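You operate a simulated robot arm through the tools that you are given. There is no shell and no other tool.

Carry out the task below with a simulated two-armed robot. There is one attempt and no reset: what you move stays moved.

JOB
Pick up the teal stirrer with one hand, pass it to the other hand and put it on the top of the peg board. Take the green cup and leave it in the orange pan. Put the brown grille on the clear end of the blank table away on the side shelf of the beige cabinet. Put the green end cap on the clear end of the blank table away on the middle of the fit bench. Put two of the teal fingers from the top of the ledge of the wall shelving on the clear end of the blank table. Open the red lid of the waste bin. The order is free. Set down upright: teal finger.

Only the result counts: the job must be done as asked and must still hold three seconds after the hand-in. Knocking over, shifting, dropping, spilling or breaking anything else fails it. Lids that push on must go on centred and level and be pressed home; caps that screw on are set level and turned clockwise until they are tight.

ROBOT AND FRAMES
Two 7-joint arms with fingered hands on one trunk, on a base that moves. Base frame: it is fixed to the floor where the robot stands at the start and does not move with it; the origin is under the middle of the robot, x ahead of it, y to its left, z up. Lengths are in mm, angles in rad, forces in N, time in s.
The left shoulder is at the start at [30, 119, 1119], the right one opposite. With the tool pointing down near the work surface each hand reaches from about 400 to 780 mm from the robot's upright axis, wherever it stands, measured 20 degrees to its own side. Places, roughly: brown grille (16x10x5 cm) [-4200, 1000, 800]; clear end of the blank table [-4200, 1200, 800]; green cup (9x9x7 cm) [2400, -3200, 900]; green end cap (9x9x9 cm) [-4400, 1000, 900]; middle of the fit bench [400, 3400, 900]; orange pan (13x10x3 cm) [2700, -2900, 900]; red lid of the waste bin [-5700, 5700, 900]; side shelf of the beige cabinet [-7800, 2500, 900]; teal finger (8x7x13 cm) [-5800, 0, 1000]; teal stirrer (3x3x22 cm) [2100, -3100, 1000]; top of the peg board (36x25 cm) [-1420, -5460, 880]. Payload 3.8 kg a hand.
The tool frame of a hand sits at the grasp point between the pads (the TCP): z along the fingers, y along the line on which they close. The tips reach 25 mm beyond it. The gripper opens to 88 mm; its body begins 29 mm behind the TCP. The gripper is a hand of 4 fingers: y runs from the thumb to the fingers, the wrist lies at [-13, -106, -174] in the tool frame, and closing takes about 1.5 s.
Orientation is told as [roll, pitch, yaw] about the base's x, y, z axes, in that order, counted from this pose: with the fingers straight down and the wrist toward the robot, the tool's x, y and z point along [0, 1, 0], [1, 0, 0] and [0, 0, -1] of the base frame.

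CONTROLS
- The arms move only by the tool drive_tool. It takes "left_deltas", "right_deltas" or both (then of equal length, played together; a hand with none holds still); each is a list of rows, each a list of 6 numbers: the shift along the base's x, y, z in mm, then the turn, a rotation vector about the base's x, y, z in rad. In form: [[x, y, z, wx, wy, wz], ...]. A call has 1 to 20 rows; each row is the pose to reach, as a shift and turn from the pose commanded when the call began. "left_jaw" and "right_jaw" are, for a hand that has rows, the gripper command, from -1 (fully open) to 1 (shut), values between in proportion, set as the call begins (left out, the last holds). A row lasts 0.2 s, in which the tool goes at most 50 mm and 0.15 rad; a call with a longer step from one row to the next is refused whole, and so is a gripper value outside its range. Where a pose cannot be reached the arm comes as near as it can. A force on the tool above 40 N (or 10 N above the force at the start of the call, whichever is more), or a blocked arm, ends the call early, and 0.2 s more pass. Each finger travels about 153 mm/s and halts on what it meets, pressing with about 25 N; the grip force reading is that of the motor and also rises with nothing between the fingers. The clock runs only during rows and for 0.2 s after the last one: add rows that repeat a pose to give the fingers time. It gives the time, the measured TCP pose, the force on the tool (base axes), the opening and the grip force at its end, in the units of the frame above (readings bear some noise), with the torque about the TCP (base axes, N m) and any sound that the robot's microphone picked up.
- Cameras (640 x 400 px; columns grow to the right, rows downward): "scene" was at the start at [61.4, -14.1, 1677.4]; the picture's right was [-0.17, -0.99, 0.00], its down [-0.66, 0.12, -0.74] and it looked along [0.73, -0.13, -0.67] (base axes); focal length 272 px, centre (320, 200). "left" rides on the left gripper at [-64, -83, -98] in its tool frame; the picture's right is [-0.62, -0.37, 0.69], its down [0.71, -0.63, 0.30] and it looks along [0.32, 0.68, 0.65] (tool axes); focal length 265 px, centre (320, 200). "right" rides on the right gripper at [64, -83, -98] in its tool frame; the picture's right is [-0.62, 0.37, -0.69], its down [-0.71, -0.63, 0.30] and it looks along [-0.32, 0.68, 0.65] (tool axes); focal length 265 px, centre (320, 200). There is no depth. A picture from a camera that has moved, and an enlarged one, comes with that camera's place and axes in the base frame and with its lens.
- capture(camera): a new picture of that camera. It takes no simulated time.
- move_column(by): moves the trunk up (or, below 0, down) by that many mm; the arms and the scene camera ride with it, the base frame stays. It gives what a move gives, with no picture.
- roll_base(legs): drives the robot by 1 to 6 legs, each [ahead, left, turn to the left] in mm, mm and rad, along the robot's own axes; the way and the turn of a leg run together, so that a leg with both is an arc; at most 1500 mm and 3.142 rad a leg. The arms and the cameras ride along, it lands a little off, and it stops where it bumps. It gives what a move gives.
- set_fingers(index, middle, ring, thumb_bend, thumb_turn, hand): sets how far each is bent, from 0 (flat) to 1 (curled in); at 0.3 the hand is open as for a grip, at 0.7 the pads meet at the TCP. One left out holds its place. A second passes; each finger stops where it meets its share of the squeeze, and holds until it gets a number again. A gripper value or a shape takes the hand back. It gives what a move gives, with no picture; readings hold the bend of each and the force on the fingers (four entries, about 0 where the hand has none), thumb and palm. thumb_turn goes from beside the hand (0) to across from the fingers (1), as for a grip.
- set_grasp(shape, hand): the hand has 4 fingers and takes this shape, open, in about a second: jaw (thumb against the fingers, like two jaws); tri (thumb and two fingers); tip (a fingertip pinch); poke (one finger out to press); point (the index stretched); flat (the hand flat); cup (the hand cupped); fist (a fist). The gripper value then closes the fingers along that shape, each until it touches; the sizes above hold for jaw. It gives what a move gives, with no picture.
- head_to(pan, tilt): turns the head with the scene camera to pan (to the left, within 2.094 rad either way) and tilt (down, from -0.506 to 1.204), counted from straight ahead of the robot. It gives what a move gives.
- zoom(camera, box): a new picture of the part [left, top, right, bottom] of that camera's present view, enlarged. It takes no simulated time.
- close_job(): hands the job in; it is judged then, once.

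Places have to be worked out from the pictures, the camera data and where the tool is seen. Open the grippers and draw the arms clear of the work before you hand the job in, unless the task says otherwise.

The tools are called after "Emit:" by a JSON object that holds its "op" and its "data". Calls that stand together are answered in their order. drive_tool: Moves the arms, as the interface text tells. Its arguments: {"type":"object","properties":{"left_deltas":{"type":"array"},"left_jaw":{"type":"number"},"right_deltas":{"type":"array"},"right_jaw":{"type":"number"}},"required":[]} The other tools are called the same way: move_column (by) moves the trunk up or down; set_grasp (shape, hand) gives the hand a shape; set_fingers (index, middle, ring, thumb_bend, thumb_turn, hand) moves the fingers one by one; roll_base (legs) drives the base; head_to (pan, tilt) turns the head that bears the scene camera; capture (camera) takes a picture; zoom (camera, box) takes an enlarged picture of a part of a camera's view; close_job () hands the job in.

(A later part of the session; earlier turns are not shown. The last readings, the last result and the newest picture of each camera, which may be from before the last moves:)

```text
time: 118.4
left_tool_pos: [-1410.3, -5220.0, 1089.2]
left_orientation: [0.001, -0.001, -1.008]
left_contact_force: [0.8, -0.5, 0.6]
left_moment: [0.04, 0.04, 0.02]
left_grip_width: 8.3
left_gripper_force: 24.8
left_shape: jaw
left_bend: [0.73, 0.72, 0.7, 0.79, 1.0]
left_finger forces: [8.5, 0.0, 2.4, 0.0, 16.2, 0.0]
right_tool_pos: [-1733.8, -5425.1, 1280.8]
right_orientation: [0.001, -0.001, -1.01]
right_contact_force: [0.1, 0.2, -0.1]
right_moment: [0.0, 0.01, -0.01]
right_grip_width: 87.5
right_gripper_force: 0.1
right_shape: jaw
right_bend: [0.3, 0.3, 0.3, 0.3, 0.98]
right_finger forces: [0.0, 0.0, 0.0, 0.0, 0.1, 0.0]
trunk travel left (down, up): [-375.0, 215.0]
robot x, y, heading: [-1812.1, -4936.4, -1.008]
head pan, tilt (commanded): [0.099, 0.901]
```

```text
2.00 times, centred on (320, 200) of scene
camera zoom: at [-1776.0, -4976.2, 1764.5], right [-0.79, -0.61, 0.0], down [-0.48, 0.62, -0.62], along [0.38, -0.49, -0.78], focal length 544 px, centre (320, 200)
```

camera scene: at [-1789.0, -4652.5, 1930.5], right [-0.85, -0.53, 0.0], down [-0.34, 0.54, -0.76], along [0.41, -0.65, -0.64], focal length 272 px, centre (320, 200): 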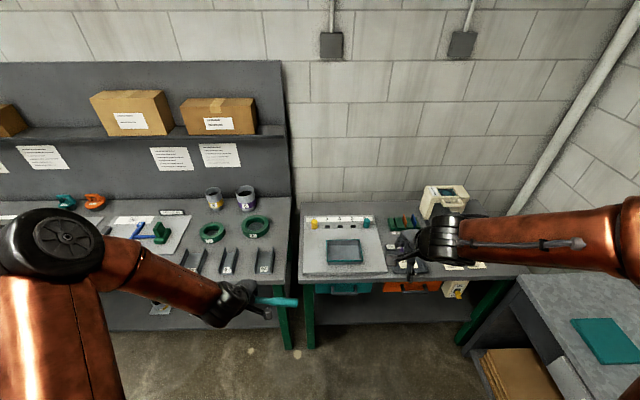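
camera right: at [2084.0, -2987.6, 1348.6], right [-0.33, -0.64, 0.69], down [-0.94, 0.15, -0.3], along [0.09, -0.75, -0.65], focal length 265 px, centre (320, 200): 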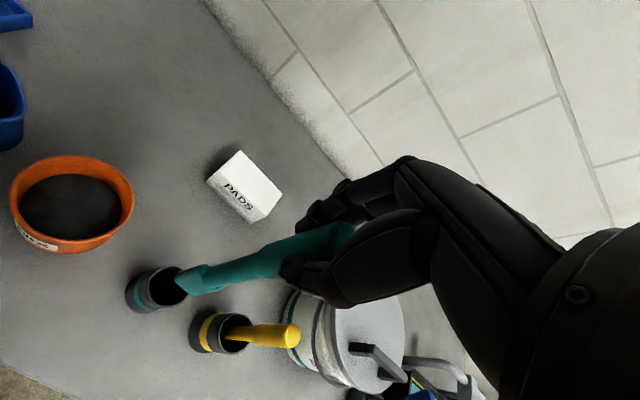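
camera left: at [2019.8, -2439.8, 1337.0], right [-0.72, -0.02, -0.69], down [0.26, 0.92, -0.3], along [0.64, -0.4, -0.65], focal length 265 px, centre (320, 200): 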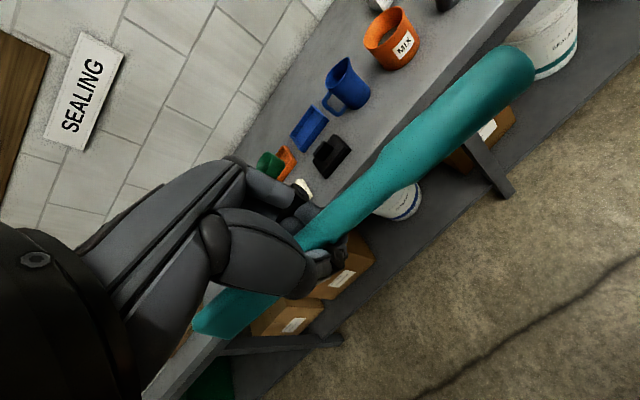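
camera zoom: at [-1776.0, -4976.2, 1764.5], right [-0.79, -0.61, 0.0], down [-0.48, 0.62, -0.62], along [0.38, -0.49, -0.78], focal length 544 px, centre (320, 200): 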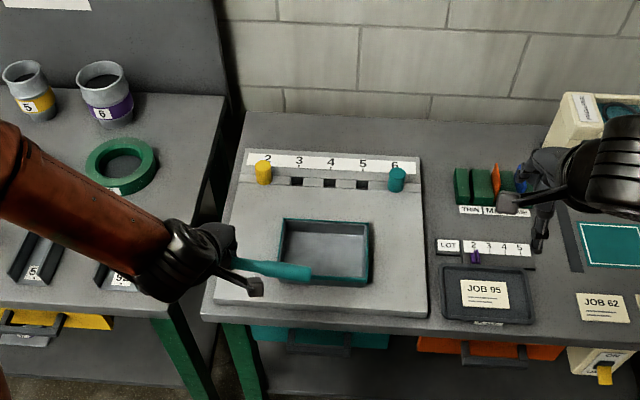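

The board's flat top is about 36 x 27 cm in front of the slots, with a ~100 mm free strip left of the tray. I move 100 mm closer, then turn the left hand so the stirrer points toward the wall.

Emit:
{"op": "roll_base", "data": {"legs": [[95, 0, 0]]}}

Emit:
{"op": "drive_tool", "data": {"left_deltas": [[0, 0, 0, 0, 0, -0.131], [0, 0, 0, 0, 0, -0.262], [0, 0, 0, 0, 0, -0.393], [0, 0, 0, 0, 0, -0.524], [0, 0, 0, 0, 0, -0.654], [0, 0, 0, 0, 0, -0.785], [0, 0, 0, 0, 0, -0.916], [0, 0, 0, 0, 0, -1.047], [0, 0, 0, 0, 0, -1.178], [0, 0, 0, 0, 0, -1.309], [0, 0, 0, 0, 0, -1.44], [0, 0, 0, 0, 0, -1.5708], [0, 0, 0, 0, 0, -1.5708]]}}

Emit:
{"op": "capture", "data": {"camera": "scene"}}

Emit:
{"op": "capture", "data": {"camera": "left"}}

```text
time: 119.6
left_tool_pos: [-1359.2, -5304.8, 1088.0]
left_orientation: [-0.001, -0.001, -1.006]
left_contact_force: [0.2, -0.6, -0.1]
left_moment: [0.03, -0.01, 0.02]
left_grip_width: 8.1
left_gripper_force: 24.8
left_shape: jaw
left_bend: [0.73, 0.72, 0.7, 0.79, 1.0]
left_finger forces: [8.6, 0.1, 2.4, 0.0, 16.2, 0.0]
right_tool_pos: [-1682.4, -5507.9, 1278.9]
right_orientation: [-0.001, 0.002, -1.009]
right_contact_force: [0.8, -0.2, 0.2]
right_moment: [0.03, -0.03, 0.0]
right_grip_width: 87.8
right_gripper_force: 0.0
right_shape: jaw
right_bend: [0.3, 0.3, 0.3, 0.3, 0.98]
right_finger forces: [0.0, 0.1, 0.1, 0.0, 0.0, 0.0]
trunk travel left (down, up): [-375.0, 215.0]
robot x, y, heading: [-1761.3, -5010.2, -1.008]
head pan, tilt (commanded): [0.099, 0.901]
```

```text
time: 122.4
left_tool_pos: [-1359.2, -5304.7, 1088.8]
left_orientation: [-0.001, -0.001, -2.579]
left_contact_force: [0.0, 0.2, 0.1]
left_moment: [0.01, 0.01, 0.02]
left_grip_width: 8.2
left_gripper_force: 25.2
left_shape: jaw
left_bend: [0.73, 0.72, 0.7, 0.79, 1.0]
left_finger forces: [8.7, 0.0, 2.5, 0.0, 16.2, 0.0]
right_tool_pos: [-1682.6, -5507.5, 1277.9]
right_orientation: [0.001, 0.002, -1.012]
right_contact_force: [0.5, -0.5, 0.3]
right_moment: [-0.01, 0.0, -0.02]
right_grip_width: 87.5
right_gripper_force: 0.0
right_shape: jaw
right_bend: [0.3, 0.3, 0.3, 0.3, 0.98]
right_finger forces: [0.1, 0.0, 0.0, 0.0, 0.1, 0.1]
trunk travel left (down, up): [-375.0, 215.0]
robot x, y, heading: [-1760.8, -5014.4, -1.013]
head pan, tilt (commanded): [0.099, 0.901]
```

```text
taken
camera scene: at [-1724.9, -5057.2, 1764.4], right [-0.79, -0.61, 0.0], down [-0.48, 0.62, -0.62], along [0.38, -0.49, -0.78], focal length 272 px, centre (320, 200)
```

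scene: 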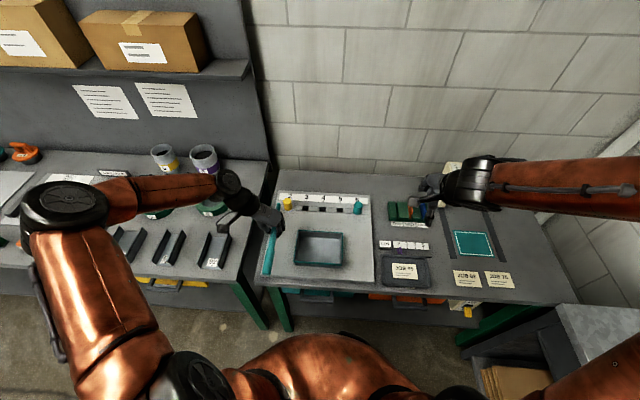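

```text
taken
camera left: at [-1323.5, -5206.9, 1186.9], right [-0.02, 0.72, -0.69], down [0.91, -0.27, -0.3], along [-0.41, -0.64, -0.65], focal length 265 px, centre (320, 200)
```

left: 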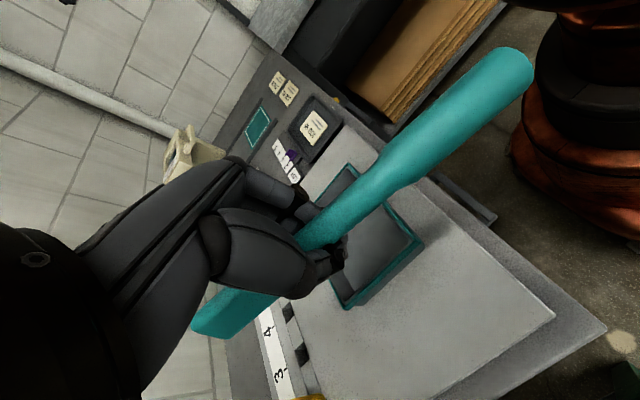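

The hand turned well; the stirrer now points toward the wall. I zoom on the board to position it over the free strip.

Emit:
{"op": "zoom", "data": {"camera": "scene", "box": [230, 170, 390, 300]}}

```text
3.08 times, centred on (310, 235) of scene
camera zoom: at [-1724.9, -5057.2, 1764.4], right [-0.79, -0.61, 0.0], down [-0.48, 0.62, -0.62], along [0.38, -0.49, -0.78], focal length 837 px, centre (351, 92)
```

zoom: 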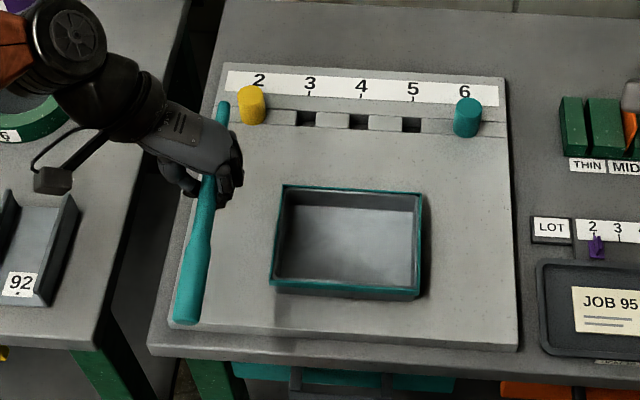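

The stirrer is laterally in the middle of the free strip. I move it 93 mm toward the wall and 6 mm left, then lower it to about 40 mm above the board.

Emit:
{"op": "drive_tool", "data": {"left_deltas": [[18, -25, 0, 0, 0, 0], [36, -50, 0, 0, 0, 0], [54.6, -75.6, 0, 0, 0, 0], [54.6, -75.6, -35, 0, 0, 0], [54.6, -75.6, -70, 0, 0, 0], [54.6, -75.6, -105, 0, 0, 0], [54.6, -75.6, -140, 0, 0, 0], [54.6, -75.6, -140, 0, 0, 0]]}}

Emit:
{"op": "zoom", "data": {"camera": "scene", "box": [230, 170, 390, 300]}}

Emit:
{"op": "capture", "data": {"camera": "left"}}

```text
time: 124.2
left_tool_pos: [-1303.3, -5380.3, 948.1]
left_orientation: [0.0, 0.0, -2.58]
left_contact_force: [-0.4, 0.0, 0.4]
left_moment: [-0.01, 0.0, 0.0]
left_grip_width: 8.2
left_gripper_force: 25.1
left_shape: jaw
left_bend: [0.73, 0.72, 0.7, 0.79, 1.0]
left_finger forces: [8.8, 0.1, 2.6, 0.0, 16.2, 0.0]
right_tool_pos: [-1683.0, -5507.1, 1279.4]
right_orientation: [-0.001, 0.0, -1.011]
right_contact_force: [0.4, 0.0, -0.5]
right_moment: [0.01, -0.01, -0.03]
right_grip_width: 87.5
right_gripper_force: 0.0
right_shape: jaw
right_bend: [0.3, 0.3, 0.3, 0.3, 0.98]
right_finger forces: [0.1, 0.0, 0.0, 0.1, 0.1, 0.0]
trunk travel left (down, up): [-375.0, 215.0]
robot x, y, heading: [-1760.1, -5015.4, -1.009]
head pan, tilt (commanded): [0.099, 0.901]
```

```text
3.08 times, centred on (310, 235) of scene
camera zoom: at [-1725.0, -5057.3, 1764.4], right [-0.79, -0.61, 0.0], down [-0.48, 0.62, -0.62], along [0.38, -0.49, -0.78], focal length 837 px, centre (351, 92)
```

zoom: 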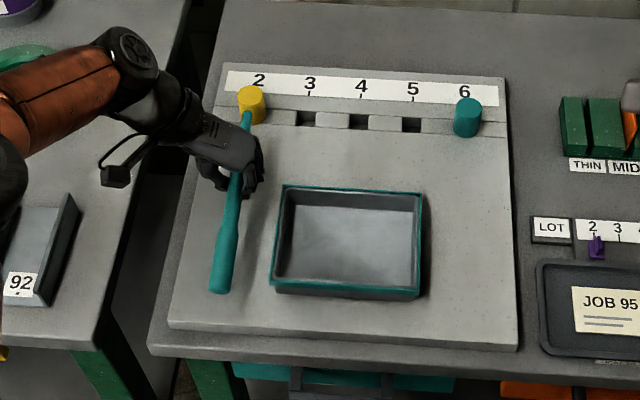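

```text
taken
camera left: at [-1267.8, -5282.9, 1046.2], right [-0.02, 0.72, -0.69], down [0.91, -0.27, -0.3], along [-0.41, -0.64, -0.65], focal length 265 px, centre (320, 200)
```

left: 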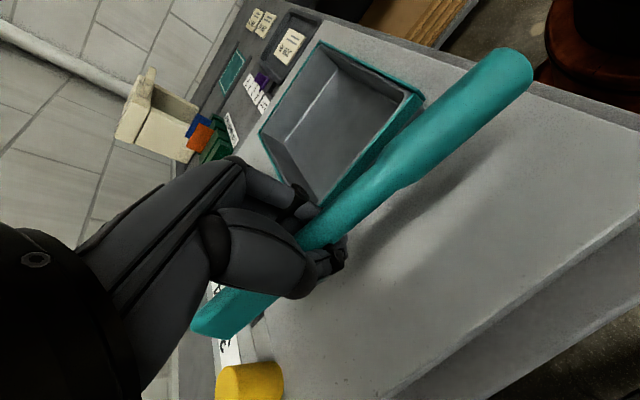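

The stirrer lies over the free strip, clear of tray and yellow peg. I lower it in stages to the board, watching the force.

Emit:
{"op": "drive_tool", "data": {"left_deltas": [[3, -5, -12, 0, 0, 0], [3, -5, -24, 0, 0, 0], [3, -5, -32, 0, 0, 0], [3, -5, -37, 0, 0, 0]]}}

Emit:
{"op": "zoom", "data": {"camera": "scene", "box": [260, 180, 340, 270]}}

Emit:
{"op": "capture", "data": {"camera": "left"}}

```text
time: 125.2
left_tool_pos: [-1301.8, -5383.9, 910.9]
left_orientation: [-0.001, 0.001, -2.577]
left_contact_force: [0.4, -0.7, -0.2]
left_moment: [-0.03, 0.02, -0.01]
left_grip_width: 8.1
left_gripper_force: 24.8
left_shape: jaw
left_bend: [0.73, 0.72, 0.7, 0.79, 1.0]
left_finger forces: [8.7, 0.1, 2.6, 0.0, 16.3, 0.0]
right_tool_pos: [-1682.0, -5507.1, 1278.2]
right_orientation: [0.0, -0.001, -1.012]
right_contact_force: [-0.5, 0.0, 1.1]
right_moment: [-0.01, -0.03, 0.0]
right_grip_width: 87.9
right_gripper_force: 0.1
right_shape: jaw
right_bend: [0.3, 0.3, 0.3, 0.3, 0.98]
right_finger forces: [0.1, 0.0, 0.1, 0.1, 0.0, 0.0]
trunk travel left (down, up): [-375.0, 215.0]
robot x, y, heading: [-1760.4, -5013.0, -1.006]
head pan, tilt (commanded): [0.099, 0.901]
```

```text
4.44 times, centred on (300, 225) of scene
camera zoom: at [-1725.0, -5057.8, 1764.3], right [-0.79, -0.61, 0.0], down [-0.48, 0.62, -0.62], along [0.38, -0.49, -0.78], focal length 1210 px, centre (409, 89)
```

zoom: 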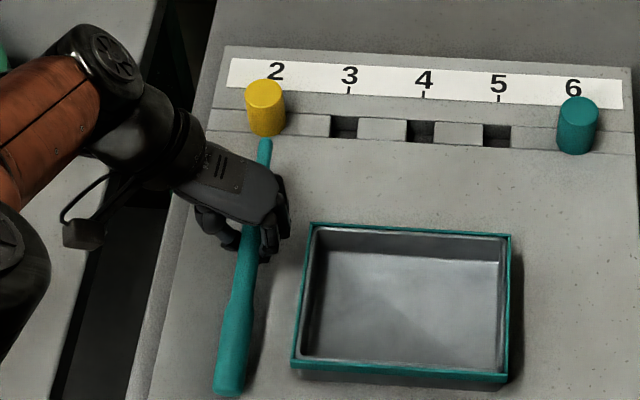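

```text
taken
camera left: at [-1266.9, -5287.1, 1009.7], right [-0.02, 0.72, -0.69], down [0.91, -0.27, -0.3], along [-0.41, -0.64, -0.65], focal length 265 px, centre (320, 200)
```

left: 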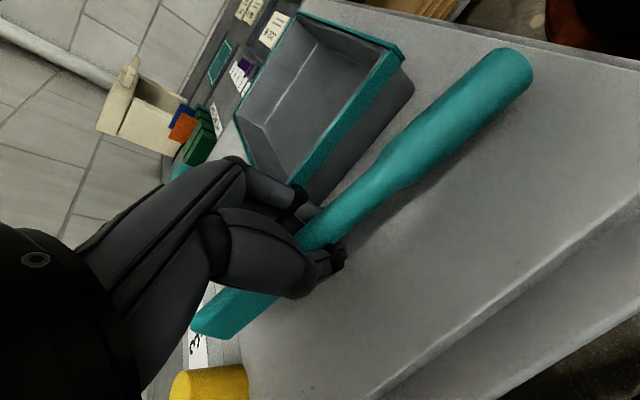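

Still no contact; the stick's shadow is close. I keep lowering in small steps.

Emit:
{"op": "drive_tool", "data": {"left_deltas": [[0, 0, -2, 0, 0, 0], [0, 0, -4, 0, 0, 0], [0, 0, -6, 0, 0, 0], [0, 0, -6, 0, 0, 0]]}}

Emit:
{"op": "capture", "data": {"camera": "left"}}

```text
time: 126.2
left_tool_pos: [-1302.1, -5383.7, 906.1]
left_orientation: [0.001, -0.001, -2.578]
left_contact_force: [0.0, 0.2, -0.3]
left_moment: [0.01, -0.01, 0.0]
left_grip_width: 7.9
left_gripper_force: 25.0
left_shape: jaw
left_bend: [0.73, 0.72, 0.7, 0.79, 1.0]
left_finger forces: [8.6, 0.1, 2.9, 0.0, 16.2, 0.0]
right_tool_pos: [-1683.0, -5508.7, 1278.9]
right_orientation: [0.001, -0.001, -1.011]
right_contact_force: [-0.6, -0.4, 0.0]
right_moment: [-0.04, 0.0, 0.04]
right_grip_width: 87.8
right_gripper_force: 0.0
right_shape: jaw
right_bend: [0.3, 0.3, 0.3, 0.3, 0.98]
right_finger forces: [0.1, 0.1, 0.1, 0.0, 0.1, 0.1]
trunk travel left (down, up): [-375.0, 215.0]
robot x, y, heading: [-1760.1, -5015.5, -1.01]
head pan, tilt (commanded): [0.099, 0.901]
```

```text
taken
camera left: at [-1266.5, -5286.7, 1003.8], right [-0.02, 0.72, -0.69], down [0.91, -0.27, -0.31], along [-0.41, -0.64, -0.65], focal length 265 px, centre (320, 200)
```

left: 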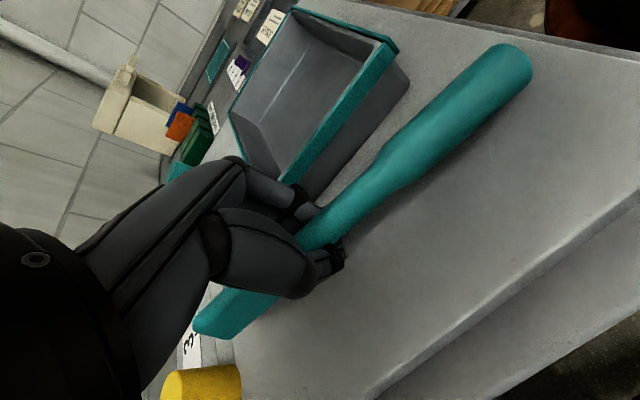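

The handle end seems to be touching already. I lower 3 mm more and compare.

Emit:
{"op": "drive_tool", "data": {"left_deltas": [[0, 0, -1.5, 0, 0, 0], [0, 0, -3, 0, 0, 0], [0, 0, -3, 0, 0, 0]]}}

Emit:
{"op": "capture", "data": {"camera": "left"}}

Emit:
{"op": "zoom", "data": {"camera": "scene", "box": [260, 180, 340, 270]}}

```text
time: 127.0
left_tool_pos: [-1303.9, -5383.8, 903.8]
left_orientation: [-0.001, 0.0, -2.578]
left_contact_force: [-0.3, -0.3, -0.2]
left_moment: [0.03, 0.01, -0.03]
left_grip_width: 7.7
left_gripper_force: 25.2
left_shape: jaw
left_bend: [0.73, 0.72, 0.7, 0.79, 1.0]
left_finger forces: [7.9, 0.1, 3.6, 0.0, 16.0, 0.0]
right_tool_pos: [-1682.3, -5507.5, 1281.1]
right_orientation: [0.001, 0.0, -1.011]
right_contact_force: [-0.3, -0.6, 0.4]
right_moment: [0.0, -0.01, 0.0]
right_grip_width: 87.7
right_gripper_force: 0.0
right_shape: jaw
right_bend: [0.3, 0.3, 0.3, 0.3, 0.98]
right_finger forces: [0.0, 0.0, 0.1, 0.1, 0.0, 0.1]
trunk travel left (down, up): [-375.0, 215.0]
robot x, y, heading: [-1760.8, -5015.7, -1.011]
head pan, tilt (commanded): [0.099, 0.901]
```

```text
taken
camera left: at [-1266.2, -5286.6, 1001.2], right [-0.02, 0.72, -0.69], down [0.91, -0.27, -0.3], along [-0.41, -0.64, -0.65], focal length 265 px, centre (320, 200)
```

left: 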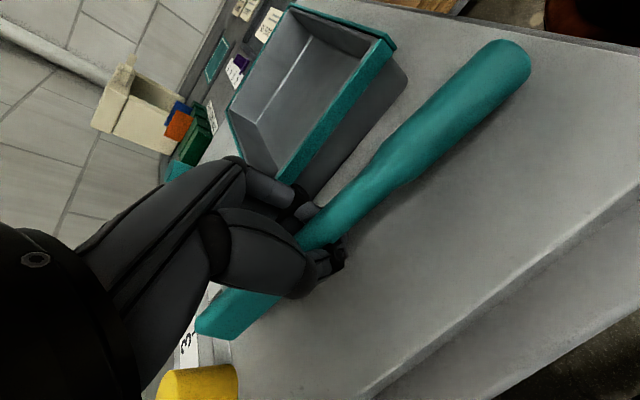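

```text
4.44 times, centred on (300, 225) of scene
camera zoom: at [-1724.8, -5057.5, 1764.3], right [-0.79, -0.61, 0.0], down [-0.48, 0.62, -0.62], along [0.38, -0.49, -0.78], focal length 1210 px, centre (409, 89)
```

zoom: 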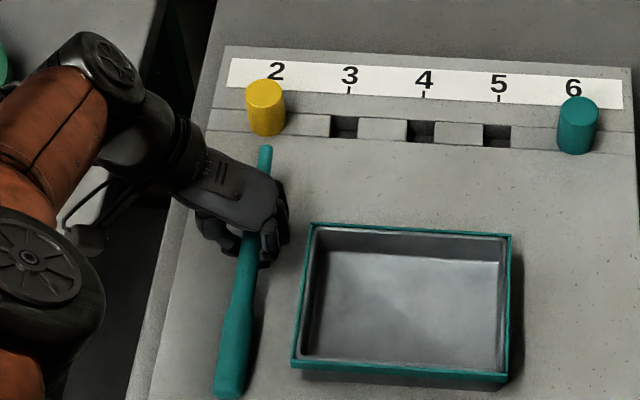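

The handle rests on the board and the rest is a few mm above it. I open the hand part-way to let it lie down, keeping the fingers off the tray.

Emit:
{"op": "drive_tool", "data": {"left_deltas": [[0, 0, 0, 0, 0, 0], [0, 0, 0, 0, 0, 0], [0, 0, 0, 0, 0, 0], [0, 0, 0, 0, 0, 0]], "left_jaw": 0.3}}

Emit:
{"op": "capture", "data": {"camera": "left"}}

Emit:
{"op": "zoom", "data": {"camera": "scene", "box": [260, 180, 340, 270]}}

```text
time: 128.0
left_tool_pos: [-1301.9, -5384.4, 902.3]
left_orientation: [-0.001, 0.001, -2.578]
left_contact_force: [-0.3, -0.2, -0.4]
left_moment: [-0.01, -0.02, -0.01]
left_grip_width: 30.9
left_gripper_force: 0.0
left_shape: jaw
left_bend: [0.74, 0.51, 0.48, 0.73, 1.0]
left_finger forces: [0.0, 0.1, 0.1, 0.0, 0.1, 0.0]
right_tool_pos: [-1682.6, -5507.2, 1279.2]
right_orientation: [0.0, 0.001, -1.01]
right_contact_force: [0.3, -0.5, 0.8]
right_moment: [0.0, 0.01, 0.03]
right_grip_width: 87.5
right_gripper_force: 0.2
right_shape: jaw
right_bend: [0.3, 0.3, 0.3, 0.3, 0.98]
right_finger forces: [0.0, 0.1, 0.0, 0.0, 0.1, 0.0]
trunk travel left (down, up): [-375.0, 215.0]
robot x, y, heading: [-1760.7, -5011.8, -1.009]
head pan, tilt (commanded): [0.099, 0.901]
```

```text
taken
camera left: at [-1266.2, -5286.7, 1001.2], right [-0.02, 0.72, -0.69], down [0.91, -0.27, -0.3], along [-0.4, -0.64, -0.65], focal length 265 px, centre (320, 200)
```

left: 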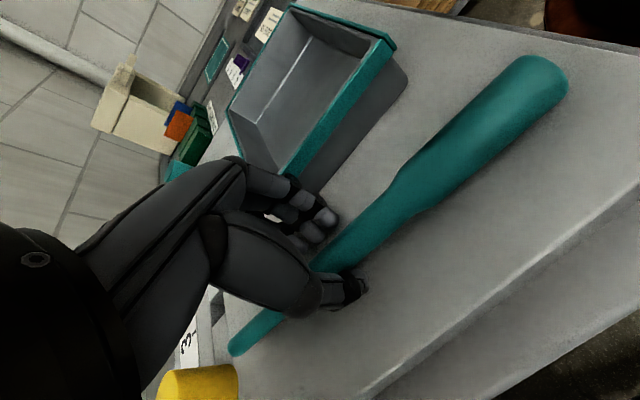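

```text
4.44 times, centred on (300, 225) of scene
camera zoom: at [-1724.9, -5057.5, 1764.3], right [-0.79, -0.61, 0.0], down [-0.48, 0.62, -0.62], along [0.38, -0.49, -0.78], focal length 1210 px, centre (409, 89)
```

zoom: 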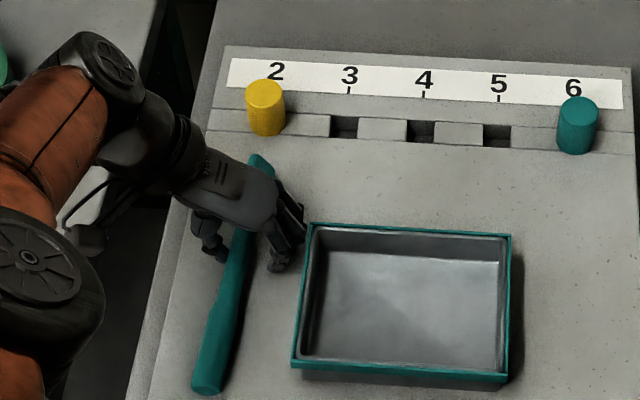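

The stirrer lies on the board. The index finger still reads bent, so I open a bit more and check before lifting.

Emit:
{"op": "drive_tool", "data": {"left_deltas": [[0, 0, 0, 0, 0, 0], [0, 0, 0, 0, 0, 0], [0, 0, 0, 0, 0, 0], [0, 0, 0, 0, 0, 0]], "left_jaw": 0.1}}

Emit:
{"op": "zoom", "data": {"camera": "left", "box": [200, 140, 440, 340]}}

Emit:
{"op": "zoom", "data": {"camera": "scene", "box": [270, 210, 320, 270]}}

```text
time: 129.0
left_tool_pos: [-1302.3, -5384.2, 903.3]
left_orientation: [0.001, 0.0, -2.578]
left_contact_force: [-0.2, 0.5, 0.1]
left_moment: [0.02, 0.0, 0.02]
left_grip_width: 39.4
left_gripper_force: 0.1
left_shape: jaw
left_bend: [0.74, 0.47, 0.43, 0.71, 1.0]
left_finger forces: [0.0, 0.1, 0.0, 0.0, 0.0, 0.1]
right_tool_pos: [-1682.2, -5508.5, 1279.8]
right_orientation: [0.002, 0.001, -1.01]
right_contact_force: [0.4, -0.9, -0.3]
right_moment: [0.01, 0.0, -0.03]
right_grip_width: 87.7
right_gripper_force: 0.1
right_shape: jaw
right_bend: [0.3, 0.3, 0.3, 0.3, 0.98]
right_finger forces: [0.1, 0.0, 0.0, 0.0, 0.0, 0.1]
trunk travel left (down, up): [-375.0, 215.0]
robot x, y, heading: [-1759.5, -5015.7, -1.005]
head pan, tilt (commanded): [0.099, 0.901]
```

```text
2.00 times, centred on (320, 240) of left
camera zoom: at [-1266.2, -5286.7, 1001.2], right [-0.02, 0.72, -0.69], down [0.91, -0.27, -0.3], along [-0.41, -0.64, -0.65], focal length 531 px, centre (320, 120)
```

zoom: 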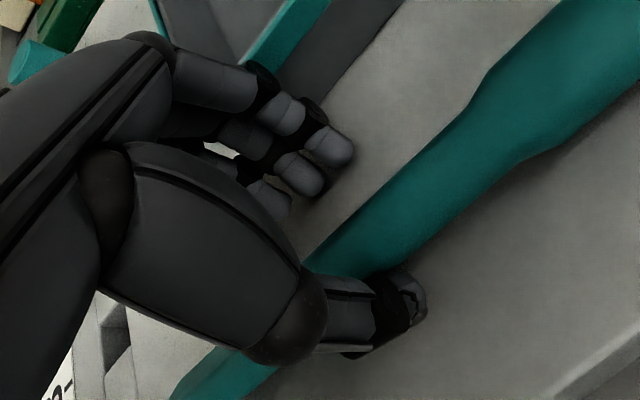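

```text
6.67 times, centred on (295, 240) of scene
camera zoom: at [-1724.9, -5057.5, 1764.3], right [-0.79, -0.61, 0.0], down [-0.48, 0.62, -0.62], along [0.38, -0.49, -0.78], focal length 1814 px, centre (487, -67)
```

zoom: 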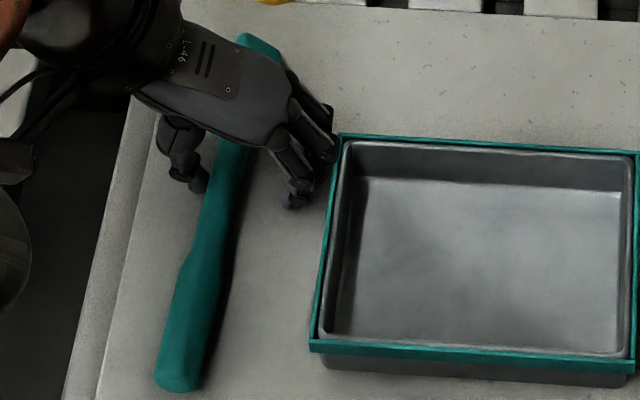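

Fingers and thumb stand clear on either side of the stick. I lift straight up.

Emit:
{"op": "drive_tool", "data": {"left_deltas": [[0, 0, 6, 0, 0, 0], [0, 0, 15, 0, 0, 0], [0, 0, 30, 0, 0, 0], [0, 0, 55, 0, 0, 0], [0, 0, 90, 0, 0, 0], [0, 0, 130, 0, 0, 0], [0, 0, 170, 0, 0, 0]]}}

Emit:
{"op": "zoom", "data": {"camera": "scene", "box": [230, 170, 390, 300]}}

Emit:
{"op": "capture", "data": {"camera": "left"}}

```text
time: 130.6
left_tool_pos: [-1302.3, -5385.5, 1072.7]
left_orientation: [0.0, 0.0, -2.578]
left_contact_force: [0.1, -1.2, -0.1]
left_moment: [0.0, 0.02, -0.01]
left_grip_width: 39.5
left_gripper_force: 0.0
left_shape: jaw
left_bend: [0.74, 0.47, 0.43, 0.71, 1.0]
left_finger forces: [0.1, 0.1, 0.0, 0.1, 0.0, 0.0]
right_tool_pos: [-1683.9, -5507.2, 1279.9]
right_orientation: [-0.001, -0.001, -1.012]
right_contact_force: [0.0, 0.4, -0.3]
right_moment: [0.02, 0.01, 0.01]
right_grip_width: 87.6
right_gripper_force: 0.1
right_shape: jaw
right_bend: [0.3, 0.3, 0.3, 0.3, 0.98]
right_finger forces: [0.1, 0.0, 0.0, 0.1, 0.1, 0.1]
trunk travel left (down, up): [-375.0, 215.0]
robot x, y, heading: [-1760.2, -5014.5, -1.014]
head pan, tilt (commanded): [0.099, 0.901]
```

```text
3.08 times, centred on (310, 235) of scene
camera zoom: at [-1725.5, -5057.1, 1764.4], right [-0.79, -0.61, 0.0], down [-0.48, 0.62, -0.62], along [0.38, -0.49, -0.78], focal length 837 px, centre (351, 92)
```

zoom: 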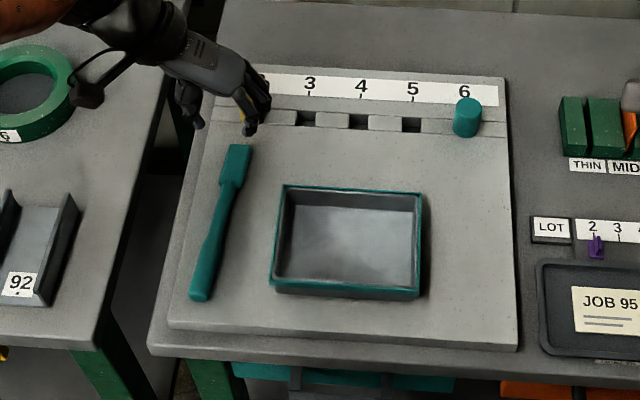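

```text
taken
camera left: at [-1266.2, -5287.5, 1171.4], right [-0.02, 0.72, -0.69], down [0.91, -0.27, -0.31], along [-0.41, -0.64, -0.65], focal length 265 px, centre (320, 200)
```

left: 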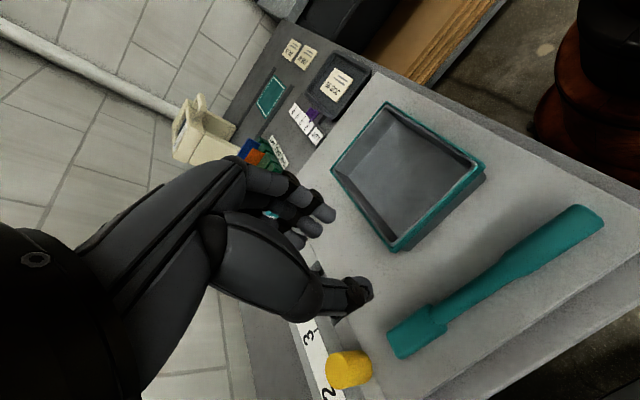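

The stirrer rests entirely on the peg board. I open the hand, draw it back and turn it to its normal heading, then back away from the bench.

Emit:
{"op": "drive_tool", "data": {"left_deltas": [[-10, 16, 20, 0, 0, 0], [-30, 48, 40, 0, 0, 0], [-50, 80, 60, 0, 0, 0], [-75, 120, 80, 0, 0, 0], [-95, 152, 90, 0, 0, 0], [-106, 169, 100, 0, 0, 0]], "left_jaw": -1}}

Emit:
{"op": "drive_tool", "data": {"left_deltas": [[0, 0, 0, 0, 0, 0.131], [0, 0, 0, 0, 0, 0.262], [0, 0, 0, 0, 0, 0.393], [0, 0, 0, 0, 0, 0.524], [0, 0, 0, 0, 0, 0.654], [0, 0, 0, 0, 0, 0.785], [0, 0, 0, 0, 0, 0.916], [0, 0, 0, 0, 0, 1.047], [0, 0, 0, 0, 0, 1.178], [0, 0, 0, 0, 0, 1.309], [0, 0, 0, 0, 0, 1.44], [0, 0, 0, 0, 0, 1.5708]]}}

Emit:
{"op": "roll_base", "data": {"legs": [[-700, 0, 0]]}}

Emit:
{"op": "capture", "data": {"camera": "scene"}}

```text
refused: row 4 steps farther than a row can; nothing moved
```

```text
time: 133.2
left_tool_pos: [-1301.5, -5385.0, 1073.0]
left_orientation: [0.001, 0.0, -1.005]
left_contact_force: [-0.9, 0.8, -0.6]
left_moment: [0.03, 0.01, -0.01]
left_grip_width: 39.3
left_gripper_force: 0.0
left_shape: jaw
left_bend: [0.74, 0.47, 0.43, 0.71, 1.0]
left_finger forces: [0.1, 0.1, 0.0, 0.0, 0.0, 0.1]
right_tool_pos: [-1683.6, -5506.8, 1280.7]
right_orientation: [0.003, 0.0, -1.009]
right_contact_force: [0.1, -0.1, -0.7]
right_moment: [-0.02, 0.01, 0.0]
right_grip_width: 87.2
right_gripper_force: 0.1
right_shape: jaw
right_bend: [0.3, 0.3, 0.3, 0.3, 0.98]
right_finger forces: [0.0, 0.1, 0.0, 0.0, 0.1, 0.0]
trunk travel left (down, up): [-375.0, 215.0]
robot x, y, heading: [-1757.0, -5016.0, -1.01]
head pan, tilt (commanded): [0.099, 0.901]
```

```text
time: 137.0
left_tool_pos: [-1668.0, -4795.0, 1072.3]
left_orientation: [-0.002, -0.001, -0.998]
left_contact_force: [-0.6, 0.1, -0.5]
left_moment: [-0.02, -0.01, -0.01]
left_grip_width: 39.6
left_gripper_force: 0.0
left_shape: jaw
left_bend: [0.74, 0.47, 0.43, 0.71, 1.0]
left_finger forces: [0.0, 0.1, 0.0, 0.0, 0.1, 0.0]
right_tool_pos: [-2048.7, -4922.5, 1279.7]
right_orientation: [0.0, -0.001, -0.997]
right_contact_force: [-0.6, 0.0, -0.6]
right_moment: [0.04, 0.04, -0.01]
right_grip_width: 87.6
right_gripper_force: 0.0
right_shape: jaw
right_bend: [0.3, 0.3, 0.3, 0.3, 0.98]
right_finger forces: [0.0, 0.1, 0.1, 0.1, 0.0, 0.1]
trunk travel left (down, up): [-375.0, 215.0]
robot x, y, heading: [-2131.2, -4430.8, -0.993]
head pan, tilt (commanded): [0.099, 0.901]
```

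```text
taken
camera scene: at [-2095.5, -4472.7, 1764.3], right [-0.78, -0.62, 0.0], down [-0.49, 0.61, -0.62], along [0.39, -0.49, -0.78], focal length 272 px, centre (320, 200)
```

scene: 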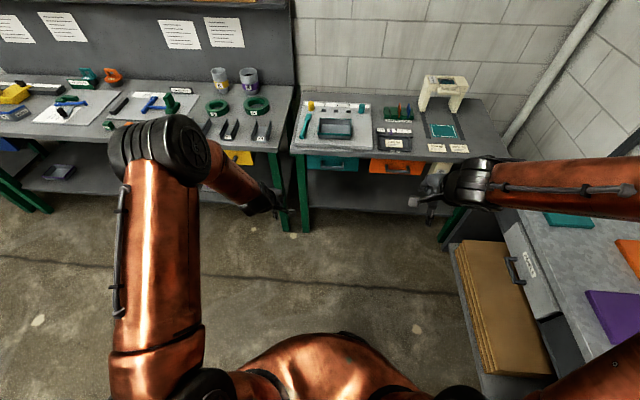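

The stirrer and both pegs are in place. (One command was refused for too long a step, harmlessly.) I move away from the stock bench and turn right to look at the way to the wall shelving.

Emit:
{"op": "roll_base", "data": {"legs": [[-300, 150, 0], [0, 0, -1.5]]}}

Emit:
{"op": "head_to", "data": {"pan": 0.0, "tilt": 0.35}}

Emit:
{"op": "capture", "data": {"camera": "scene"}}

Emit:
{"op": "head_to", "data": {"pan": -1.2, "tilt": 0.35}}

Emit:
{"op": "capture", "data": {"camera": "scene"}}

```text
time: 142.8
left_tool_pos: [-2492.7, -4583.8, 1072.9]
left_orientation: [0.002, -0.001, -2.487]
left_contact_force: [0.9, 0.8, -0.7]
left_moment: [-0.01, -0.01, 0.0]
left_grip_width: 39.6
left_gripper_force: 0.0
left_shape: jaw
left_bend: [0.74, 0.47, 0.43, 0.71, 1.0]
left_finger forces: [0.0, 0.0, 0.0, 0.0, 0.1, 0.0]
right_tool_pos: [-2650.2, -4216.2, 1279.2]
right_orientation: [0.0, -0.001, -2.489]
right_contact_force: [-0.5, 0.1, 0.1]
right_moment: [0.04, -0.01, -0.02]
right_grip_width: 87.7
right_gripper_force: 0.1
right_shape: jaw
right_bend: [0.3, 0.3, 0.3, 0.3, 0.98]
right_finger forces: [0.0, 0.0, 0.0, 0.0, 0.1, 0.0]
trunk travel left (down, up): [-375.0, 215.0]
robot x, y, heading: [-2165.0, -4095.1, -2.487]
head pan, tilt (commanded): [0.099, 0.901]
```

```text
time: 143.8
left_tool_pos: [-2492.9, -4582.6, 1073.0]
left_orientation: [-0.001, -0.001, -2.488]
left_contact_force: [1.2, -0.4, -0.8]
left_moment: [0.0, -0.01, -0.02]
left_grip_width: 39.3
left_gripper_force: 0.1
left_shape: jaw
left_bend: [0.74, 0.47, 0.43, 0.71, 1.0]
left_finger forces: [0.0, 0.0, 0.0, 0.0, 0.0, 0.0]
right_tool_pos: [-2648.7, -4214.8, 1279.8]
right_orientation: [-0.001, -0.001, -2.487]
right_contact_force: [-0.6, -0.2, 0.8]
right_moment: [0.02, 0.0, -0.03]
right_grip_width: 87.5
right_gripper_force: 0.1
right_shape: jaw
right_bend: [0.3, 0.3, 0.3, 0.3, 0.98]
right_finger forces: [0.0, 0.1, 0.1, 0.0, 0.0, 0.0]
trunk travel left (down, up): [-375.0, 215.0]
robot x, y, heading: [-2165.0, -4091.0, -2.494]
head pan, tilt (commanded): [0.0, 0.351]
```

```text
taken
camera scene: at [-2225.7, -4137.9, 1811.8], right [-0.61, 0.8, 0.0], down [0.27, 0.21, -0.94], along [-0.75, -0.57, -0.34], focal length 272 px, centre (320, 200)
```

scene: 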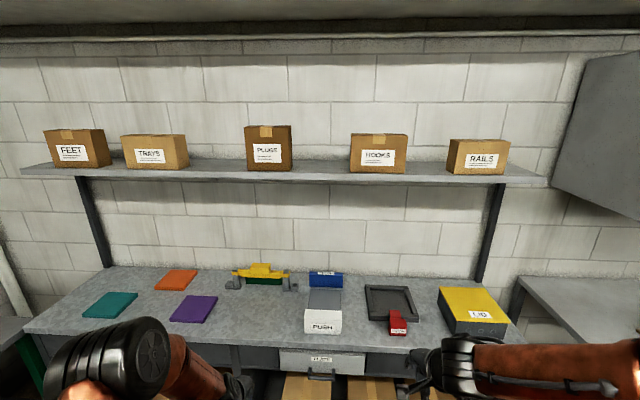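

```text
time: 145.2
left_tool_pos: [-2492.9, -4582.0, 1073.0]
left_orientation: [0.0, 0.002, -2.487]
left_contact_force: [-0.6, -0.4, 0.5]
left_moment: [-0.03, 0.01, -0.01]
left_grip_width: 39.3
left_gripper_force: 0.1
left_shape: jaw
left_bend: [0.74, 0.47, 0.43, 0.71, 1.0]
left_finger forces: [0.0, 0.0, 0.0, 0.1, 0.0, 0.0]
right_tool_pos: [-2649.9, -4214.9, 1278.8]
right_orientation: [0.0, -0.001, -2.49]
right_contact_force: [-0.3, 0.1, -0.7]
right_moment: [0.02, -0.01, 0.0]
right_grip_width: 87.7
right_gripper_force: 0.1
right_shape: jaw
right_bend: [0.3, 0.3, 0.3, 0.3, 0.98]
right_finger forces: [0.0, 0.0, 0.1, 0.0, 0.1, 0.0]
trunk travel left (down, up): [-375.0, 215.0]
robot x, y, heading: [-2166.9, -4090.7, -2.49]
head pan, tilt (commanded): [-1.201, 0.351]
```

```text
taken
camera scene: at [-2231.1, -4032.9, 1811.9], right [0.52, 0.85, 0.0], down [0.29, -0.18, -0.94], along [-0.8, 0.49, -0.34], focal length 272 px, centre (320, 200)
```

scene: 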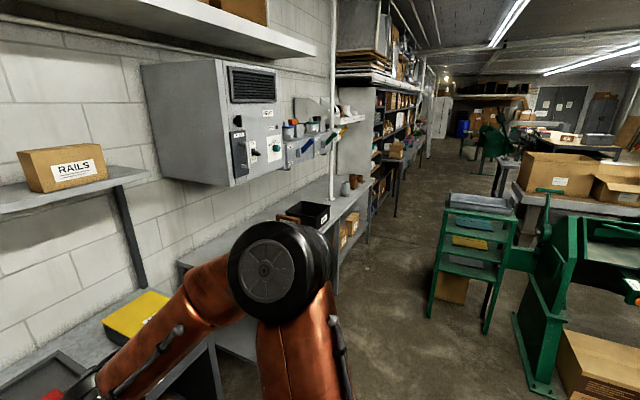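

The wall shelving lies down an aisle between the wall benches and the green machine. I turn to face along the aisle, shift into its middle, and look.

Emit:
{"op": "roll_base", "data": {"legs": [[0, 0, -1.65], [0, 480, 0]]}}

Emit:
{"op": "head_to", "data": {"pan": 0.0, "tilt": 0.4}}

Emit:
{"op": "capture", "data": {"camera": "scene"}}

```text
time: 152.1
left_tool_pos: [-3022.0, -3952.8, 1072.6]
left_orientation: [0.0, 0.0, 2.105]
left_contact_force: [-0.6, 1.2, -1.3]
left_moment: [-0.02, 0.02, 0.01]
left_grip_width: 39.6
left_gripper_force: 0.1
left_shape: jaw
left_bend: [0.74, 0.47, 0.43, 0.71, 1.0]
left_finger forces: [0.0, 0.1, 0.0, 0.0, 0.0, 0.0]
right_tool_pos: [-2636.3, -3841.5, 1279.5]
right_orientation: [0.0, -0.001, 2.104]
right_contact_force: [0.0, 0.7, -1.2]
right_moment: [-0.01, -0.02, 0.0]
right_grip_width: 87.6
right_gripper_force: 0.0
right_shape: jaw
right_bend: [0.3, 0.3, 0.3, 0.3, 0.98]
right_finger forces: [0.0, 0.0, 0.0, 0.1, 0.1, 0.1]
trunk travel left (down, up): [-375.0, 215.0]
robot x, y, heading: [-2576.1, -4334.4, 2.096]
head pan, tilt (commanded): [-1.201, 0.351]
```

```text
time: 153.5
left_tool_pos: [-3021.0, -3953.1, 1073.1]
left_orientation: [-0.001, 0.001, 2.104]
left_contact_force: [0.5, -0.7, -0.1]
left_moment: [-0.01, 0.0, -0.01]
left_grip_width: 39.3
left_gripper_force: 0.1
left_shape: jaw
left_bend: [0.74, 0.47, 0.43, 0.71, 1.0]
left_finger forces: [0.0, 0.0, 0.1, 0.0, 0.0, 0.0]
right_tool_pos: [-2637.5, -3841.1, 1278.7]
right_orientation: [0.0, 0.0, 2.102]
right_contact_force: [0.3, -0.3, -0.1]
right_moment: [0.0, 0.0, 0.0]
right_grip_width: 87.4
right_gripper_force: 0.1
right_shape: jaw
right_bend: [0.3, 0.3, 0.3, 0.3, 0.98]
right_finger forces: [0.1, 0.0, 0.0, 0.0, 0.1, 0.0]
trunk travel left (down, up): [-375.0, 215.0]
robot x, y, heading: [-2577.2, -4335.2, 2.099]
head pan, tilt (commanded): [0.0, 0.4]
```

```text
taken
camera scene: at [-2612.6, -4272.2, 1807.3], right [0.86, 0.51, 0.0], down [0.2, -0.34, -0.92], along [-0.47, 0.79, -0.39], focal length 272 px, centre (320, 200)
```

scene: 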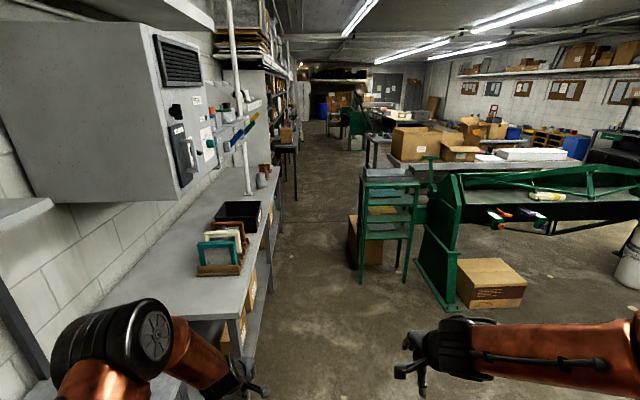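

The lane is parallel to my heading, with the bench ~580 mm to the left and the green stand ~400 mm to the right. I drive ahead with a slight shift left.

Emit:
{"op": "roll_base", "data": {"legs": [[700, 85, 0], [800, 0, 0]]}}

Emit:
{"op": "capture", "data": {"camera": "scene"}}

```text
time: 161.2
left_tool_pos: [-3839.1, -2695.5, 1073.5]
left_orientation: [0.001, 0.0, 2.087]
left_contact_force: [0.4, 0.4, -0.3]
left_moment: [-0.02, 0.01, 0.05]
left_grip_width: 39.4
left_gripper_force: 0.1
left_shape: jaw
left_bend: [0.74, 0.47, 0.43, 0.71, 1.0]
left_finger forces: [0.2, 0.1, 0.0, 0.0, 0.1, 0.1]
right_tool_pos: [-3452.8, -2590.3, 1279.4]
right_orientation: [0.0, -0.001, 2.086]
right_contact_force: [-0.4, -1.1, -0.3]
right_moment: [0.0, 0.01, 0.01]
right_grip_width: 87.8
right_gripper_force: 0.1
right_shape: jaw
right_bend: [0.3, 0.3, 0.3, 0.3, 0.98]
right_finger forces: [0.0, 0.0, 0.0, 0.0, 0.1, 0.0]
trunk travel left (down, up): [-375.0, 215.0]
robot x, y, heading: [-3399.1, -3085.8, 2.081]
head pan, tilt (commanded): [0.0, 0.4]
```

```text
taken
camera scene: at [-3436.2, -3021.8, 1807.3], right [0.87, 0.49, 0.0], down [0.19, -0.34, -0.92], along [-0.45, 0.8, -0.39], focal length 272 px, centre (320, 200)
```

scene: 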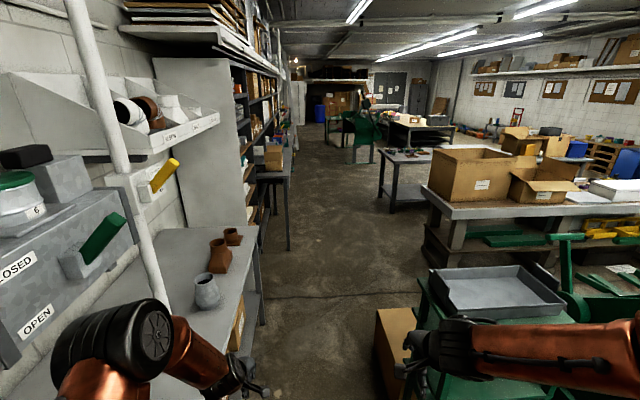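

The ledge is ~3.8 m ahead on the left, and the blank table further right. I drive on past the green stand, then shift right to clear the ledge table's leg.

Emit:
{"op": "roll_base", "data": {"legs": [[1500, 10, 0.01], [500, -350, 0]]}}

Emit:
{"op": "capture", "data": {"camera": "scene"}}

```text
refused: leg 1 is longer than a leg can be; nothing moved
```

```text
taken
camera scene: at [-3436.2, -3021.8, 1807.3], right [0.87, 0.49, 0.0], down [0.19, -0.34, -0.92], along [-0.45, 0.8, -0.39], focal length 272 px, centre (320, 200)
```

scene: 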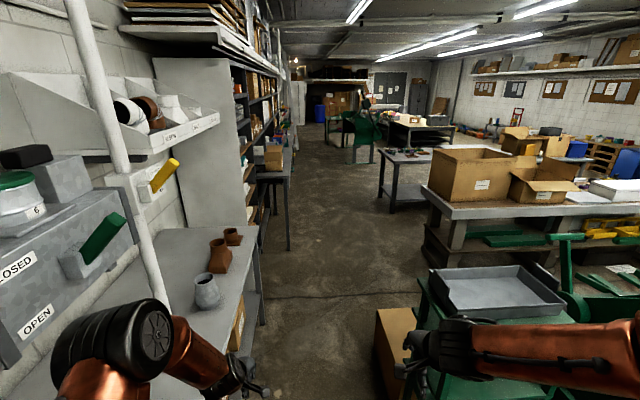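

The leg was a hair too long; I repeat it with shorter legs.

Emit:
{"op": "roll_base", "data": {"legs": [[1450, 10, 0.01], [550, -350, 0]]}}

Emit:
{"op": "capture", "data": {"camera": "scene"}}

```text
time: 171.8
left_tool_pos: [-4561.3, -785.9, 1072.5]
left_orientation: [0.0, 0.001, 2.104]
left_contact_force: [-0.5, 0.8, -0.5]
left_moment: [-0.03, -0.02, -0.01]
left_grip_width: 39.5
left_gripper_force: 0.1
left_shape: jaw
left_bend: [0.74, 0.47, 0.43, 0.71, 1.0]
left_finger forces: [0.0, 0.0, 0.0, 0.0, 0.1, 0.0]
right_tool_pos: [-4176.3, -672.5, 1278.0]
right_orientation: [0.001, -0.001, 2.102]
right_contact_force: [0.4, 0.4, 0.0]
right_moment: [-0.01, 0.01, 0.01]
right_grip_width: 87.4
right_gripper_force: 0.1
right_shape: jaw
right_bend: [0.3, 0.3, 0.3, 0.3, 0.98]
right_finger forces: [0.0, 0.1, 0.0, 0.0, 0.0, 0.0]
trunk travel left (down, up): [-375.0, 215.0]
robot x, y, heading: [-4117.8, -1173.0, 2.099]
head pan, tilt (commanded): [0.0, 0.4]
```

```text
taken
camera scene: at [-4153.1, -1105.1, 1807.3], right [0.86, 0.51, 0.0], down [0.2, -0.34, -0.92], along [-0.47, 0.79, -0.39], focal length 272 px, centre (320, 200)
```

scene: 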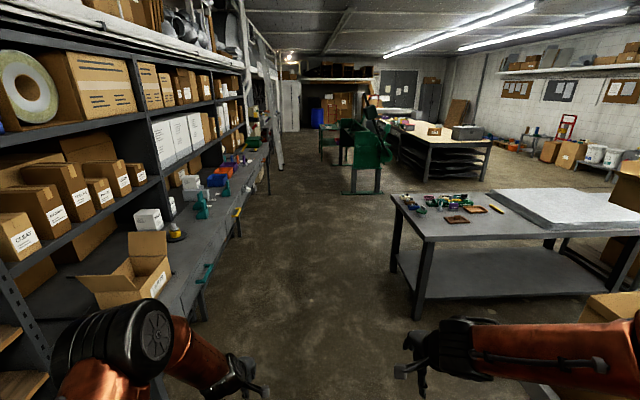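

Emit:
{"op": "zoom", "data": {"camera": "scene", "box": [120, 120, 280, 260]}}

Emit:
{"op": "zoom", "data": {"camera": "scene", "box": [380, 170, 580, 280]}}

```text
2.86 times, centred on (200, 190) of scene
camera zoom: at [-4153.1, -1105.1, 1807.3], right [0.86, 0.51, 0.0], down [0.2, -0.34, -0.92], along [-0.47, 0.79, -0.39], focal length 778 px, centre (663, 229)
```

zoom: 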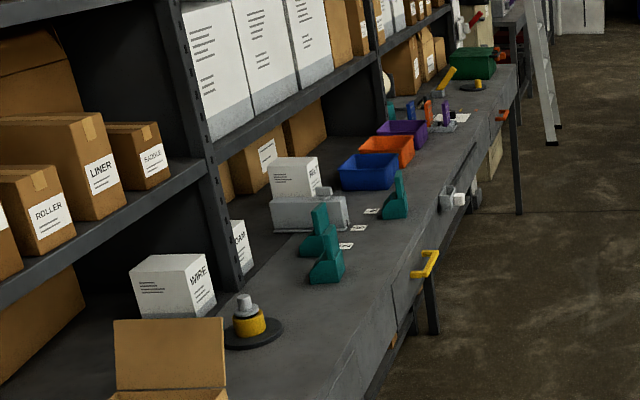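

```text
3.20 times, centred on (480, 225) of scene
camera zoom: at [-4153.1, -1105.1, 1807.3], right [0.86, 0.51, 0.0], down [0.2, -0.34, -0.92], along [-0.47, 0.79, -0.39], focal length 871 px, centre (-192, 120)
```

zoom: 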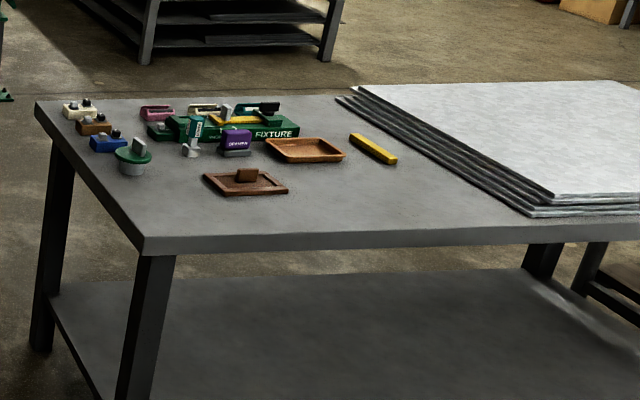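

The ledge holds three teal fingers (L-shaped pieces), and the blank table's left end has the green end cap and brown grille. I drive ahead and turn left to face the ledge, midway between the two outer fingers.

Emit:
{"op": "roll_base", "data": {"legs": [[1400, 0, 0], [740, 0, 0], [0, 0, 1.571]]}}

Emit:
{"op": "head_to", "data": {"pan": 0.0, "tilt": 0.7}}

Emit:
{"op": "capture", "data": {"camera": "scene"}}

```text
time: 186.2
left_tool_pos: [-5567.9, 183.7, 1071.7]
left_orientation: [0.0, 0.001, -2.541]
left_contact_force: [0.0, -0.6, 0.7]
left_moment: [-0.01, 0.01, 0.01]
left_grip_width: 39.4
left_gripper_force: 0.0
left_shape: jaw
left_bend: [0.74, 0.47, 0.43, 0.71, 1.0]
left_finger forces: [0.1, 0.0, 0.1, 0.0, 0.1, 0.0]
right_tool_pos: [-5704.9, 560.7, 1280.0]
right_orientation: [0.001, -0.001, -2.544]
right_contact_force: [-0.1, 0.0, -0.4]
right_moment: [0.02, 0.0, -0.01]
right_grip_width: 87.6
right_gripper_force: 0.0
right_shape: jaw
right_bend: [0.3, 0.3, 0.3, 0.3, 0.98]
right_finger forces: [0.1, 0.0, 0.0, 0.0, 0.2, 0.0]
trunk travel left (down, up): [-375.0, 215.0]
robot x, y, heading: [-5216.9, 656.5, -2.546]
head pan, tilt (commanded): [0.0, 0.4]
```

```text
time: 187.0
left_tool_pos: [-5567.7, 184.6, 1072.5]
left_orientation: [-0.001, 0.001, -2.543]
left_contact_force: [0.3, -0.8, 0.3]
left_moment: [0.03, 0.01, 0.01]
left_grip_width: 39.3
left_gripper_force: 0.0
left_shape: jaw
left_bend: [0.74, 0.47, 0.43, 0.71, 1.0]
left_finger forces: [0.0, 0.0, 0.0, 0.0, 0.0, 0.0]
right_tool_pos: [-5705.3, 560.4, 1280.1]
right_orientation: [0.001, -0.001, -2.545]
right_contact_force: [0.5, 0.9, 0.0]
right_moment: [0.02, 0.03, 0.01]
right_grip_width: 87.6
right_gripper_force: 0.1
right_shape: jaw
right_bend: [0.3, 0.3, 0.3, 0.3, 0.98]
right_finger forces: [0.0, 0.0, 0.1, 0.1, 0.1, 0.0]
trunk travel left (down, up): [-375.0, 215.0]
robot x, y, heading: [-5216.1, 656.2, -2.547]
head pan, tilt (commanded): [0.0, 0.7]
```

```text
taken
camera scene: at [-5270.4, 618.2, 1780.6], right [-0.56, 0.83, 0.0], down [0.53, 0.36, -0.77], along [-0.63, -0.43, -0.64], focal length 272 px, centre (320, 200)
```

scene: 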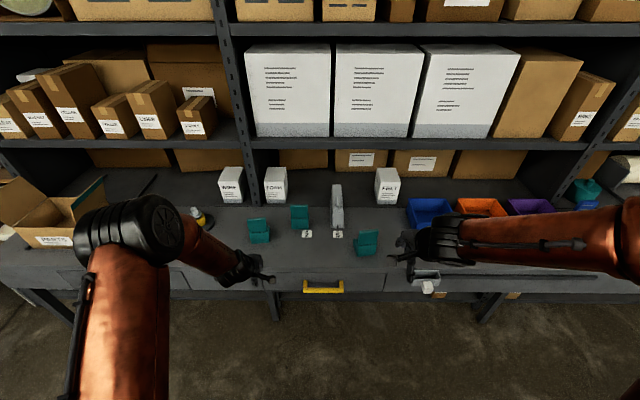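

Emit:
{"op": "zoom", "data": {"camera": "scene", "box": [220, 150, 420, 290]}}

```text
2.86 times, centred on (320, 220) of scene
camera zoom: at [-5270.4, 618.2, 1780.6], right [-0.56, 0.83, 0.0], down [0.53, 0.36, -0.77], along [-0.63, -0.43, -0.64], focal length 778 px, centre (320, 143)
```

zoom: 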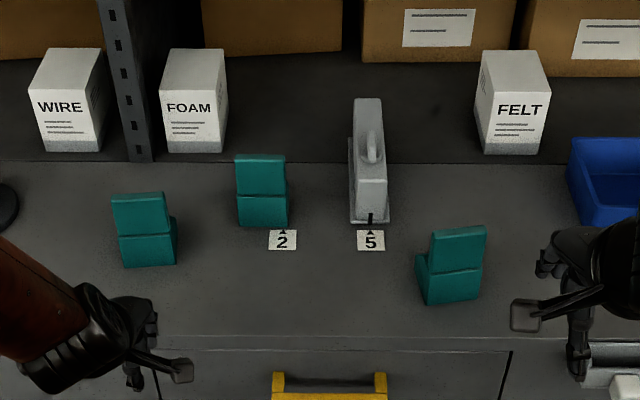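

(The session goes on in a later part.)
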